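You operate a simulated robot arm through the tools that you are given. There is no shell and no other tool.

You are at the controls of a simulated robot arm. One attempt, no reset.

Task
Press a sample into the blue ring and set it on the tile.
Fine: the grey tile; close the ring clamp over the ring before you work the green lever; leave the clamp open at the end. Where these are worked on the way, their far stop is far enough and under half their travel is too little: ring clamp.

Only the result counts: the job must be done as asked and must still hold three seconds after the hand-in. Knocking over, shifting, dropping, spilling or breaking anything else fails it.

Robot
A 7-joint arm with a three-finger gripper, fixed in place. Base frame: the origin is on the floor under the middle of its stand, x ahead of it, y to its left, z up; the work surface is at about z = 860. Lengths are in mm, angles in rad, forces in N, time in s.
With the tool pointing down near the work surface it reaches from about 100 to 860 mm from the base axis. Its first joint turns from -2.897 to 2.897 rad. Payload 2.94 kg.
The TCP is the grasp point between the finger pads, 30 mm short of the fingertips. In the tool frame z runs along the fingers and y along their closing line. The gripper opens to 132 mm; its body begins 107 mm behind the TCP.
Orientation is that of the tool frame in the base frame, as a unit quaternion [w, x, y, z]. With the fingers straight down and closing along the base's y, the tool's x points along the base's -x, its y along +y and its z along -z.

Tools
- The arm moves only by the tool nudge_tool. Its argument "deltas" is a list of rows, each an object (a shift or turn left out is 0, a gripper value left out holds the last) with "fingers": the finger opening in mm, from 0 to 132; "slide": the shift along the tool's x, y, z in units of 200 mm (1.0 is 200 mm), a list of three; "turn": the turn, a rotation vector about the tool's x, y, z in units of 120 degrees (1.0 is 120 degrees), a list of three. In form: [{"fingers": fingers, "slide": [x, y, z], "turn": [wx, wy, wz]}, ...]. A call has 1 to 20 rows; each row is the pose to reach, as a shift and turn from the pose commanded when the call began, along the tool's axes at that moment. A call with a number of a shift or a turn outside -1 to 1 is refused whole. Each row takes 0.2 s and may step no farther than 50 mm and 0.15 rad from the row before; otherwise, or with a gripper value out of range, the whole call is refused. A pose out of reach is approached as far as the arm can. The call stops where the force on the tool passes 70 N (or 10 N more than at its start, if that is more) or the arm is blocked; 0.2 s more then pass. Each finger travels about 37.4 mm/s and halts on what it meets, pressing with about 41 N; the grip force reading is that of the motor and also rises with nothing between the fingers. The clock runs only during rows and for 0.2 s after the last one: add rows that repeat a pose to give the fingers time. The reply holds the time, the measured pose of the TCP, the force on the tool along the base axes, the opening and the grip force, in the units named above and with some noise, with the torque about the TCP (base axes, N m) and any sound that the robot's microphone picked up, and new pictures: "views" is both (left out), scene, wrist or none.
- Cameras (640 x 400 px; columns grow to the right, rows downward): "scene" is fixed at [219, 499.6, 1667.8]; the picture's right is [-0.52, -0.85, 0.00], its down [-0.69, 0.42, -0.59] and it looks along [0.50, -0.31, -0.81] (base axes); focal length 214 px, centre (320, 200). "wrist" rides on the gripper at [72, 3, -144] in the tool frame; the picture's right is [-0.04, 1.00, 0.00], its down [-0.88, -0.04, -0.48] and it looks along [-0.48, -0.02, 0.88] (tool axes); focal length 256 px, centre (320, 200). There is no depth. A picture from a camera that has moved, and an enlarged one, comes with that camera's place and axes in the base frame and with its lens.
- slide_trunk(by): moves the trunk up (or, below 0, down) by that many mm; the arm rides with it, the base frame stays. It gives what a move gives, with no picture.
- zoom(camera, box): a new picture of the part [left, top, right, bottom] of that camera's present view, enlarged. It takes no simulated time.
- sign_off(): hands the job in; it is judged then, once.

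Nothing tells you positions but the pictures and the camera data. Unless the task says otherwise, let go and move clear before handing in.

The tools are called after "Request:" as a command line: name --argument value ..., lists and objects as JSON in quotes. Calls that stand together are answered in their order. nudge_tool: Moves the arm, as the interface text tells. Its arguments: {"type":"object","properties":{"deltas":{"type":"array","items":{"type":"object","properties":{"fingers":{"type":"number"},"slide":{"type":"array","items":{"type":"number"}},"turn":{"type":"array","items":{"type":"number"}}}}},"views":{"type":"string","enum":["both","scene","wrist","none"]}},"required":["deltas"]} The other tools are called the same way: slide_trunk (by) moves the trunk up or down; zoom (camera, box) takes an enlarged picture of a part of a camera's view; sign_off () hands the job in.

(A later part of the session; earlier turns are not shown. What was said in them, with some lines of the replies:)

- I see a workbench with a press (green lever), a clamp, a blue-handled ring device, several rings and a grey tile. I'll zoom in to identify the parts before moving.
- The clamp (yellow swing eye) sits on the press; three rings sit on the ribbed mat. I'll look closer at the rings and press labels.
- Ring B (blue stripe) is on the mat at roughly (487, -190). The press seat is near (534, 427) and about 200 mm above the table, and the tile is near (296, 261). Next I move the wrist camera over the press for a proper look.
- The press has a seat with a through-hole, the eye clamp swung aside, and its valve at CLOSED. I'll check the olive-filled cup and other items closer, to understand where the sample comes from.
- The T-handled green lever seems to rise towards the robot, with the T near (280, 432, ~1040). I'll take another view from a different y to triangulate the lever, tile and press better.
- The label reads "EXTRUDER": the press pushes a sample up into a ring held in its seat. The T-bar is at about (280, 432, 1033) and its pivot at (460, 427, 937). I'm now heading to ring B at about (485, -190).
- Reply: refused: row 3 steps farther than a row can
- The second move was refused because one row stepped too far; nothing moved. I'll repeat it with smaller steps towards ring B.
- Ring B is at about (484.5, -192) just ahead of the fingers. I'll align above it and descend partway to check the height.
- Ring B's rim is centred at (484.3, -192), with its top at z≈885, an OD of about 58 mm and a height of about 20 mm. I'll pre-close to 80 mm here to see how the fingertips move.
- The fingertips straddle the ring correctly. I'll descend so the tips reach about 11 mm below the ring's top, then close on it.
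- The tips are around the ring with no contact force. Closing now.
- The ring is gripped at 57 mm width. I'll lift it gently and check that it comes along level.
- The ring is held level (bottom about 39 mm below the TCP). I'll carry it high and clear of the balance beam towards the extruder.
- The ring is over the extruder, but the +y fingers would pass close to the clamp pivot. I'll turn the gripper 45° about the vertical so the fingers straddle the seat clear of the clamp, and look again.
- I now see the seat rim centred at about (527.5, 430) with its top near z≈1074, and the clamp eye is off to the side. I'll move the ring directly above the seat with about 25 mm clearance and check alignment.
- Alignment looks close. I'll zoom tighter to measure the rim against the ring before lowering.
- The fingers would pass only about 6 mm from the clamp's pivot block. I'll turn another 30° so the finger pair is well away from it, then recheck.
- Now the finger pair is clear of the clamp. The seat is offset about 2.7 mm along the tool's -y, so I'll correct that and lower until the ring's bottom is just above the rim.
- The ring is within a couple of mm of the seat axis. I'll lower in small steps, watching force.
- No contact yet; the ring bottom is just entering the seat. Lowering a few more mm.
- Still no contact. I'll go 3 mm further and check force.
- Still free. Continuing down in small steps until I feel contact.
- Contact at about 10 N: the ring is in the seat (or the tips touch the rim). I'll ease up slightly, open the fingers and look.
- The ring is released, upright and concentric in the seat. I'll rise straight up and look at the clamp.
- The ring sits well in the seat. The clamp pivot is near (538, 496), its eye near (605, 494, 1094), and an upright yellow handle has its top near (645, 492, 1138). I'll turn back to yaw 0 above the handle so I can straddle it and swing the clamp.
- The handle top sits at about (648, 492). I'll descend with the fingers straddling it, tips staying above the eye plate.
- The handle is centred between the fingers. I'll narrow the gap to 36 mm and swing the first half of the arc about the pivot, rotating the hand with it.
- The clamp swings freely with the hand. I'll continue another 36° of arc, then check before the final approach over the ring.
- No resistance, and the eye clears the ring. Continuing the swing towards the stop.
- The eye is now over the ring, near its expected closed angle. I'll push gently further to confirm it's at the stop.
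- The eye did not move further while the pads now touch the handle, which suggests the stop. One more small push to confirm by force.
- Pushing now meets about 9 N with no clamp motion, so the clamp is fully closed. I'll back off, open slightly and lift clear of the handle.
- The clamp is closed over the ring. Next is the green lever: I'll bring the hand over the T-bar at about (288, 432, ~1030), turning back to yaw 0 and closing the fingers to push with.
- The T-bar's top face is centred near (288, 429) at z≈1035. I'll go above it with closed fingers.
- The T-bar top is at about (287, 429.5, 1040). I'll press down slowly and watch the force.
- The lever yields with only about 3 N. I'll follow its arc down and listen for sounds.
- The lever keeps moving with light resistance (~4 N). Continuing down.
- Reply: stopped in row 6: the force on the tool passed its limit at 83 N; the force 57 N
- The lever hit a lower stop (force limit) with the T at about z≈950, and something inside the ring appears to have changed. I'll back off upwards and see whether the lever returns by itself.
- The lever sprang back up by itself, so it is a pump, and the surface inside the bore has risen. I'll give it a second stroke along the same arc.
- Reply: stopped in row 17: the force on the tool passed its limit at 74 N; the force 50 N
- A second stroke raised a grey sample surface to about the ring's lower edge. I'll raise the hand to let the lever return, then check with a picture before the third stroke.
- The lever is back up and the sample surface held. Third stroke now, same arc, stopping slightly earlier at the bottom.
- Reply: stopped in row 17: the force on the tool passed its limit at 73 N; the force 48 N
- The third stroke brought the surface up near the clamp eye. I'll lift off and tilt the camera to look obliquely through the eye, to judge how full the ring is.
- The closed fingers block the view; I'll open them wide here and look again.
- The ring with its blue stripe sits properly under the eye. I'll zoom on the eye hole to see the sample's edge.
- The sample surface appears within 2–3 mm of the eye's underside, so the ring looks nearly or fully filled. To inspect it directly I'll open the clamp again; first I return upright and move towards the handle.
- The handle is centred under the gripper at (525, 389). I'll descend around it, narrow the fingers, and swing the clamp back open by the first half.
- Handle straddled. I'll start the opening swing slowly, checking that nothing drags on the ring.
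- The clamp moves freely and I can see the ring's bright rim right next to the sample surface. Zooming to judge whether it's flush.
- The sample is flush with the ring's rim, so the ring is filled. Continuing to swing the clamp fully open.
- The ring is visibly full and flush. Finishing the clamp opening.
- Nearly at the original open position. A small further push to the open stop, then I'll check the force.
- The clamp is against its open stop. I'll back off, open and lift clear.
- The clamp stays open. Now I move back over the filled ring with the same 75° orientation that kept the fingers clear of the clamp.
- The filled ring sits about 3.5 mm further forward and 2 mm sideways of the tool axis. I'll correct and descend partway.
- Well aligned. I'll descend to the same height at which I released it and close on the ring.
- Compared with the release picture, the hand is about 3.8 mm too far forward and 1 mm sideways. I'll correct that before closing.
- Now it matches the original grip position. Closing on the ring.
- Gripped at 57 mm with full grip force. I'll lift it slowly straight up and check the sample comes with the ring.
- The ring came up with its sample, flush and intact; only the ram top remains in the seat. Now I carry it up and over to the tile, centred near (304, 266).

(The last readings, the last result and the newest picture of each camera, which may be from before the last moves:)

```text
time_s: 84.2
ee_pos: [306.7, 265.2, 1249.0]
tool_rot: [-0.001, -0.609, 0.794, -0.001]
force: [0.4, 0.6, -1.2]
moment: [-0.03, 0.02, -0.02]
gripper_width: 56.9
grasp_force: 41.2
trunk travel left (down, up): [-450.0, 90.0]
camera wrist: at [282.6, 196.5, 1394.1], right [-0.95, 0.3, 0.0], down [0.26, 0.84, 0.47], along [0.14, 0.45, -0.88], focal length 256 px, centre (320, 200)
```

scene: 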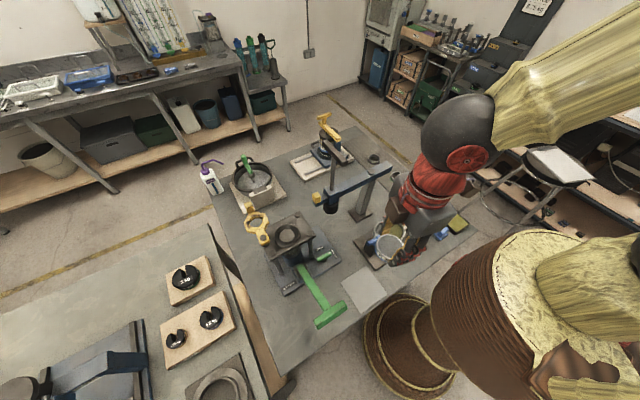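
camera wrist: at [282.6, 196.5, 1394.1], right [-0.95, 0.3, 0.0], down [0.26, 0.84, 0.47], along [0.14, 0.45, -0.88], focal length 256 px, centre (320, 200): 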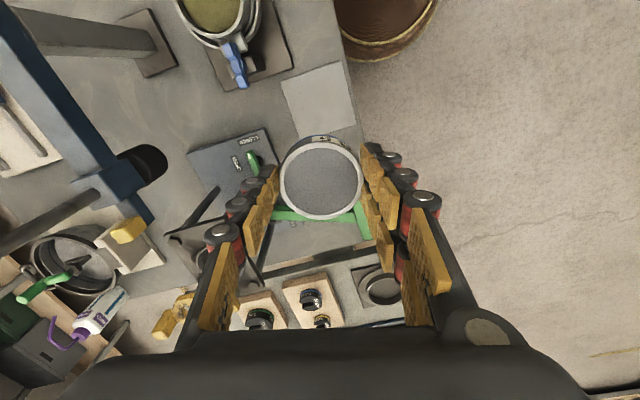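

The tile lies directly below (its centre projects where expected). Descending towards it.

Request:
nudge_tool --deltas '[{"slide": [0, 0, 0.15]}, {"slide": [0, 0, 0.35]}, {"slide": [0, 0, 0.55]}, {"slide": [0, 0, 0.75]}, {"slide": [0, 0, 0.9]}, {"slide": [0, 0, 1.0]}, {"slide": [0, 0, 1.0]}]' --views "both"

Request:
zoom --camera "wrist" --box '[220, 60, 420, 220]'

Request:
zoom --camera "scene" --box '[310, 200, 450, 320]'

```text
time_s: 85.8
ee_pos: [304.0, 263.8, 1051.1]
tool_rot: [-0.001, -0.609, 0.793, -0.001]
force: [-1.0, 0.2, -0.1]
moment: [-0.03, 0.0, -0.01]
gripper_width: 56.8
grasp_force: 41.5
trunk travel left (down, up): [-450.0, 90.0]
camera wrist: at [281.7, 194.4, 1195.1], right [-0.95, 0.3, 0.0], down [0.26, 0.84, 0.47], along [0.14, 0.45, -0.88], focal length 256 px, centre (320, 200)
```

scene: 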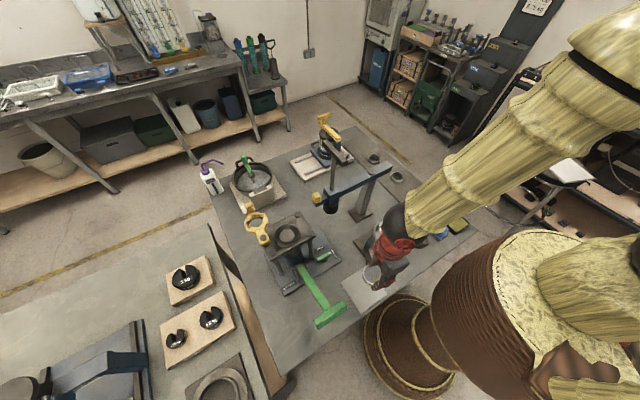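
wrist: 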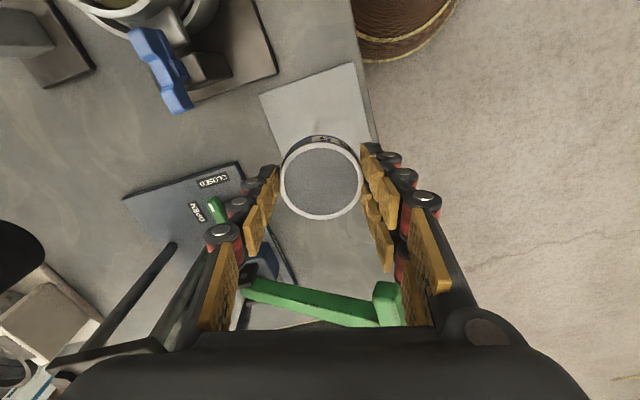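

```text
2.50 times, centred on (320, 140) of wrist
camera zoom: at [281.7, 194.4, 1195.1], right [-0.95, 0.3, 0.0], down [0.26, 0.84, 0.47], along [0.14, 0.45, -0.88], focal length 640 px, centre (320, 350)
```

zoom: 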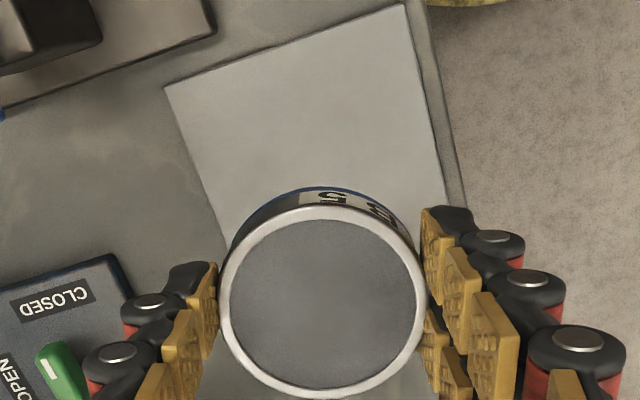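

```text
3.33 times, centred on (380, 260) of scene
camera zoom: at [219.0, 499.6, 1667.8], right [-0.52, -0.85, 0.0], down [-0.69, 0.42, -0.59], along [0.5, -0.31, -0.81], focal length 715 px, centre (120, 0)
```

zoom: 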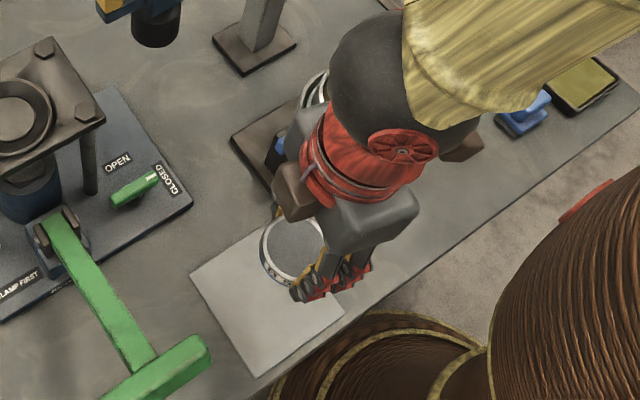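

The tile is well under the ring with margin all round. I'll shift about 4 mm towards its centre and descend further.

Request:
nudge_tool --deltas '[{"slide": [0.005, -0.02, 0.12]}, {"slide": [0.01, -0.02, 0.28]}, {"slide": [0.01, -0.02, 0.44]}, {"slide": [0.01, -0.02, 0.56]}, {"slide": [0.01, -0.02, 0.62]}, {"slide": [0.01, -0.02, 0.62]}]' --views "both"

Request:
zoom --camera "wrist" --box '[220, 60, 420, 220]'

Request:
zoom --camera "scene" --box '[310, 200, 450, 320]'

```text
time_s: 87.2
ee_pos: [305.4, 263.1, 926.7]
tool_rot: [-0.001, -0.609, 0.793, -0.001]
force: [0.2, 0.5, -1.6]
moment: [0.0, 0.02, -0.02]
gripper_width: 56.7
grasp_force: 41.1
trunk travel left (down, up): [-450.0, 90.0]
camera wrist: at [283.7, 194.1, 1070.4], right [-0.95, 0.3, 0.0], down [0.26, 0.84, 0.47], along [0.14, 0.45, -0.88], focal length 256 px, centre (320, 200)
```

scene: 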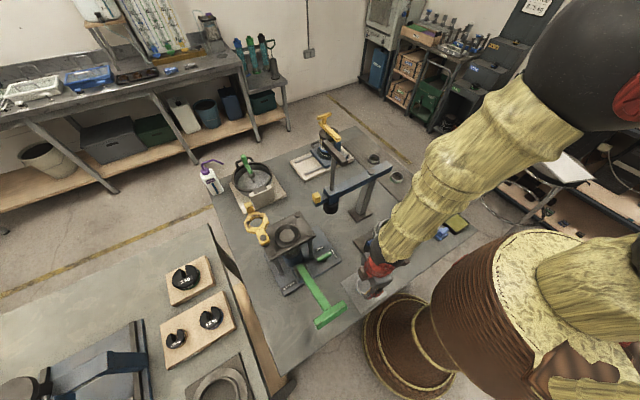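
wrist: 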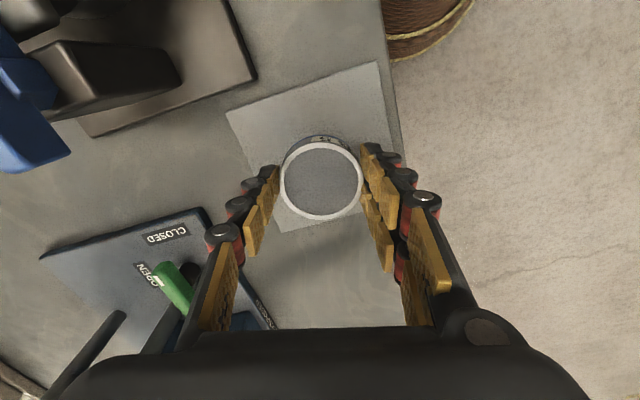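

```text
2.50 times, centred on (320, 140) of wrist
camera zoom: at [283.7, 194.1, 1070.4], right [-0.95, 0.3, 0.0], down [0.26, 0.84, 0.47], along [0.14, 0.45, -0.88], focal length 640 px, centre (320, 350)
```

zoom: 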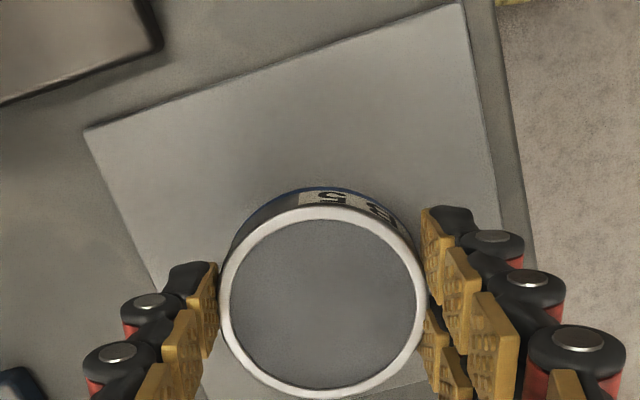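

```text
3.33 times, centred on (380, 260) of scene
camera zoom: at [219.0, 499.6, 1667.8], right [-0.52, -0.85, 0.0], down [-0.69, 0.42, -0.59], along [0.5, -0.31, -0.81], focal length 715 px, centre (120, 0)
```

zoom: 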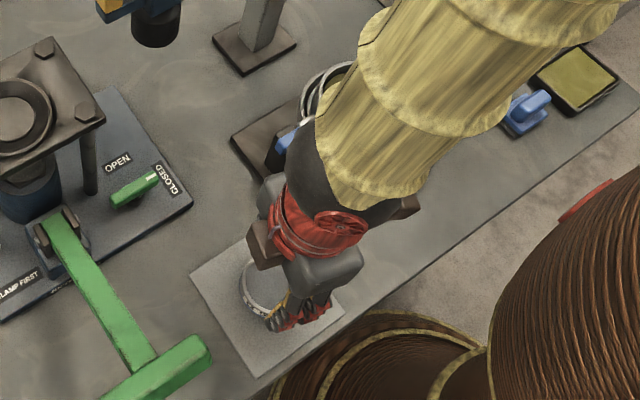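

Tile is right below the ring with clear margins. Lowering slowly the last 20 mm with force checks.

Request:
nudge_tool --deltas '[{"slide": [0, 0, 0.03]}, {"slide": [0, 0, 0.06]}, {"slide": [0, 0, 0.08]}, {"slide": [0, 0, 0.08]}]' --views "none"

Request:
nudge_tool --deltas '[{"slide": [0, 0, 0.01]}, {"slide": [0, 0, 0.015]}, {"slide": [0, 0, 0.015]}]' --views "none"

Request:
zoom --camera "wrist" --box '[220, 60, 420, 220]'

```text
time_s: 88.2
ee_pos: [307.6, 262.9, 910.4]
tool_rot: [-0.001, -0.609, 0.793, -0.001]
force: [0.5, 0.1, -0.8]
moment: [0.01, -0.01, 0.02]
gripper_width: 57.1
grasp_force: 40.5
trunk travel left (down, up): [-450.0, 90.0]
```

```text
time_s: 89.0
ee_pos: [306.1, 262.3, 905.6]
tool_rot: [-0.001, -0.609, 0.793, -0.001]
force: [-0.6, -0.4, -1.8]
moment: [-0.01, 0.02, -0.02]
gripper_width: 56.6
grasp_force: 40.6
trunk travel left (down, up): [-450.0, 90.0]
```

```text
2.50 times, centred on (320, 140) of wrist
camera zoom: at [284.5, 193.3, 1051.5], right [-0.95, 0.3, 0.0], down [0.26, 0.84, 0.47], along [0.14, 0.45, -0.88], focal length 640 px, centre (320, 350)
```

zoom: 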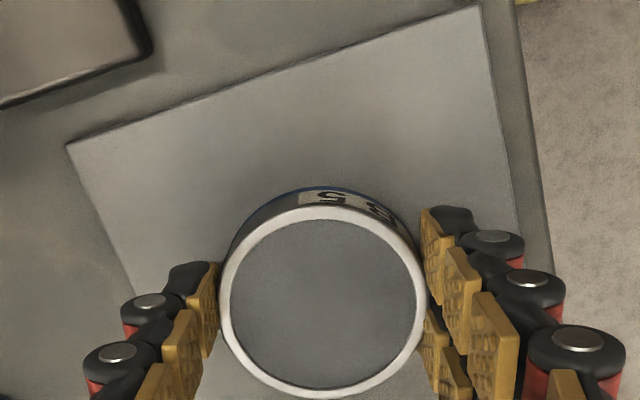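

No contact yet at TCP≈906. Continuing in 1–2 mm steps.

Request:
nudge_tool --deltas '[{"slide": [0, 0, 0.006]}, {"slide": [0, 0, 0.01]}, {"slide": [0, 0, 0.01]}]' --views "none"

Request:
nudge_tool --deltas '[{"slide": [0, 0, 0.005]}, {"slide": [0, 0, 0.008]}, {"slide": [0, 0, 0.008]}]' --views "none"

```text
time_s: 89.8
ee_pos: [307.3, 262.0, 904.3]
tool_rot: [-0.001, -0.609, 0.793, -0.001]
force: [0.1, 0.4, -2.0]
moment: [-0.02, 0.0, 0.03]
gripper_width: 56.6
grasp_force: 41.2
trunk travel left (down, up): [-450.0, 90.0]
```

```text
time_s: 90.6
ee_pos: [307.2, 262.3, 903.8]
tool_rot: [-0.001, -0.608, 0.794, 0.0]
force: [0.6, -1.0, 3.1]
moment: [-0.12, -0.07, -0.03]
gripper_width: 56.9
grasp_force: 40.9
trunk travel left (down, up): [-450.0, 90.0]
```

Contact with the tile (about 5 N change). Releasing the ring.

Request:
nudge_tool --deltas '[{"fingers": 62}, {"fingers": 70}, {"fingers": 80}, {"fingers": 80}, {"fingers": 80}]' --views "wrist"

Request:
zoom --camera "wrist" --box '[220, 60, 420, 220]'

Request:
zoom --camera "scene" --box '[310, 220, 410, 320]'

```text
time_s: 91.8
ee_pos: [306.0, 263.6, 902.8]
tool_rot: [0.0, -0.609, 0.793, 0.0]
force: [-0.1, -0.4, -0.3]
moment: [0.02, 0.01, 0.02]
gripper_width: 79.6
grasp_force: 0.1
trunk travel left (down, up): [-450.0, 90.0]
camera wrist: at [285.0, 193.5, 1047.4], right [-0.95, 0.3, 0.0], down [0.26, 0.84, 0.47], along [0.14, 0.45, -0.88], focal length 256 px, centre (320, 200)
```

wrist: 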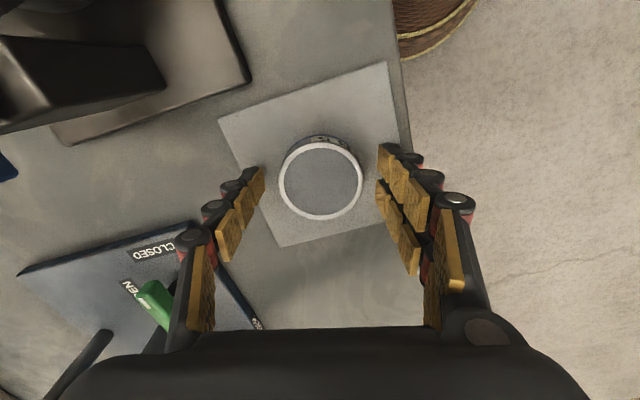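

```text
2.50 times, centred on (320, 140) of wrist
camera zoom: at [285.0, 193.5, 1047.4], right [-0.95, 0.3, 0.0], down [0.26, 0.84, 0.47], along [0.14, 0.45, -0.88], focal length 640 px, centre (320, 350)
```

zoom: 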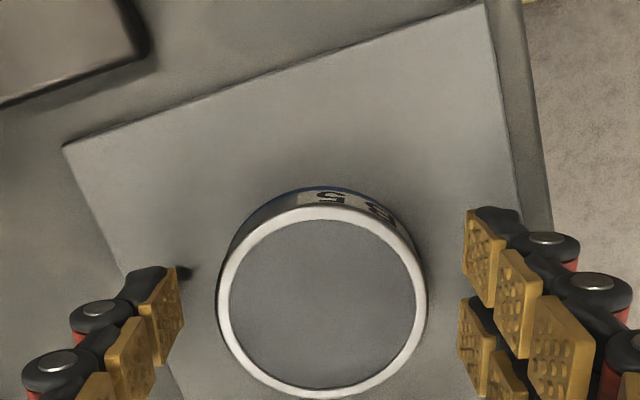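

```text
4.00 times, centred on (360, 270) of scene
camera zoom: at [219.0, 499.6, 1667.8], right [-0.52, -0.85, 0.0], down [-0.69, 0.42, -0.59], along [0.5, -0.31, -0.81], focal length 858 px, centre (160, -80)
```

zoom: 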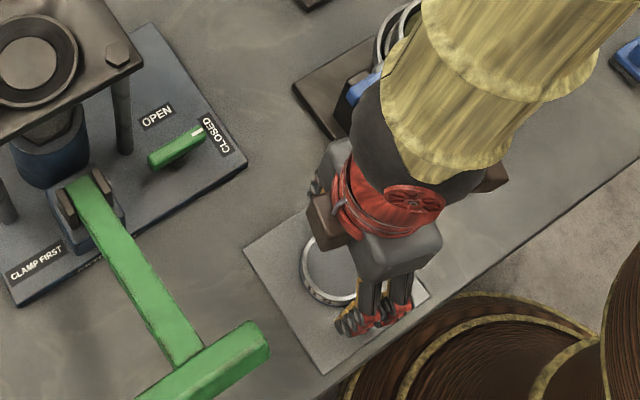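

The ring rests on the tile, released. I'll lift straight up clear of it and inspect the result.

Request:
nudge_tool --deltas '[{"slide": [0, 0, -0.05]}, {"slide": [0, 0, -0.15]}, {"slide": [0, 0, -0.3]}, {"slide": [0, 0, -0.5]}, {"slide": [0, 0, -0.7]}, {"slide": [0, 0, -0.9]}, {"slide": [0, 0, -1.0]}]' --views "none"

Request:
nudge_tool --deltas '[{"slide": [0, 0, -0.2]}, {"slide": [0, 0, -0.4]}, {"slide": [0, -0.2, -0.55]}, {"slide": [0, -0.4, -0.7]}, {"slide": [0, -0.6, -0.7]}]' --views "both"

Request:
zoom --camera "scene" --box '[230, 180, 410, 330]'

Request:
zoom --camera "scene" --box '[330, 260, 400, 320]'

```text
time_s: 93.4
ee_pos: [304.6, 263.9, 1103.5]
tool_rot: [-0.001, -0.608, 0.794, -0.001]
force: [-0.1, 0.3, 0.1]
moment: [0.03, 0.01, 0.02]
gripper_width: 79.9
grasp_force: 0.0
trunk travel left (down, up): [-450.0, 90.0]
```

```text
time_s: 94.6
ee_pos: [424.5, 232.7, 1240.1]
tool_rot: [-0.001, -0.609, 0.793, 0.001]
force: [0.5, 0.8, 0.2]
moment: [0.01, 0.03, -0.01]
gripper_width: 80.1
grasp_force: 0.0
trunk travel left (down, up): [-450.0, 90.0]
camera wrist: at [402.0, 164.2, 1384.7], right [-0.95, 0.3, 0.0], down [0.27, 0.84, 0.47], along [0.14, 0.45, -0.88], focal length 256 px, centre (320, 200)
```

scene: 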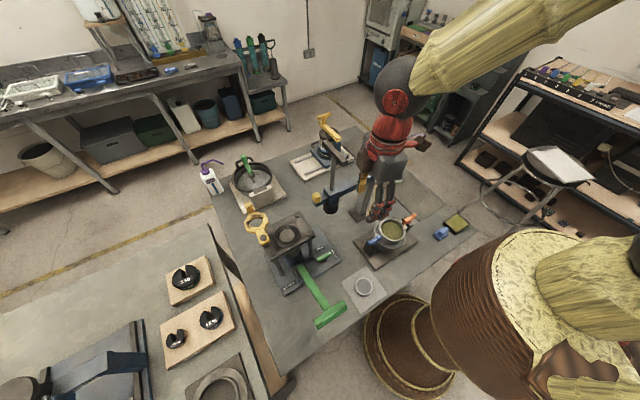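
wrist: 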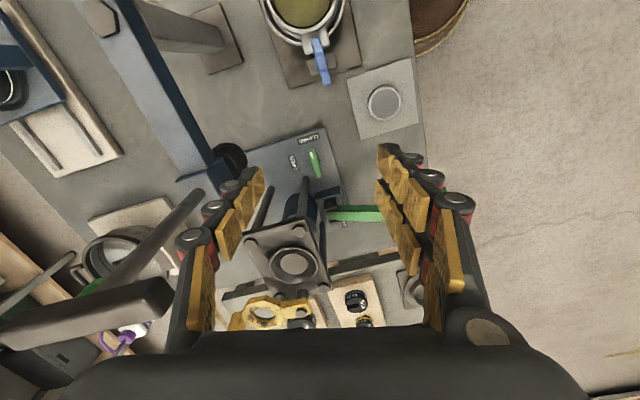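

```text
2.67 times, centred on (320, 255) of scene
camera zoom: at [219.0, 499.6, 1667.8], right [-0.52, -0.85, 0.0], down [-0.69, 0.42, -0.59], along [0.5, -0.31, -0.81], focal length 572 px, centre (320, 53)
```

zoom: 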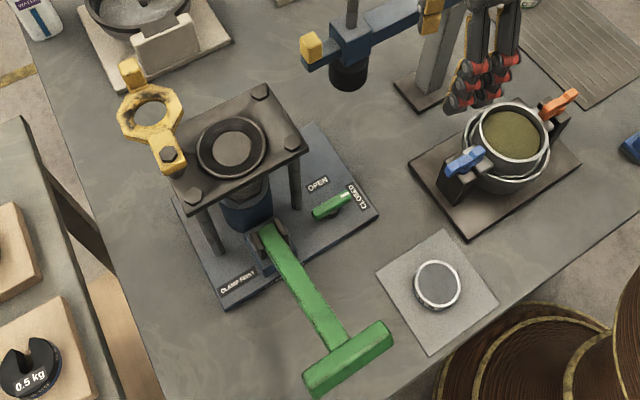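

```text
6.67 times, centred on (365, 290) of scene
camera zoom: at [219.0, 499.6, 1667.8], right [-0.52, -0.85, 0.0], down [-0.69, 0.42, -0.59], along [0.5, -0.31, -0.81], focal length 1430 px, centre (20, -400)
```

zoom: 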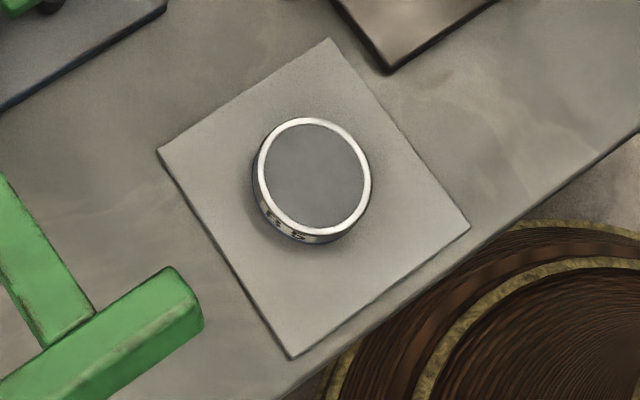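

The blue ring now sits on the grey tile, upright with its sample flush to the rim. The clamp is open against its stop, the lever is back up, and nothing else looks disturbed. The hand is clear, so I'm handing the job in.

Request:
sign_off

```text
The job is handed in.
```

The blue ring (B5) is on the grey tile, upright, with a pressed sample flush to its rim, and I've handed the job in. I don't have the judge's result.

- **Clamp:** I swung the ring clamp over the ring to its far stop before touching the green lever. It is open again, against its open stop.
- **Pressing:** three full strokes of the green lever filled the ring; the lever springs back up by itself after each one. Each stroke ended by hitting the lever's lower stop, which tripped the tool's force limit (73–83 N).
- **Rest of the bench:** the OPEN/CLOSED valve is still at CLOSED, where it started. The extruder's ram is still raised, because I did not open the valve to lower it. Nothing else looked moved in the last pictures.
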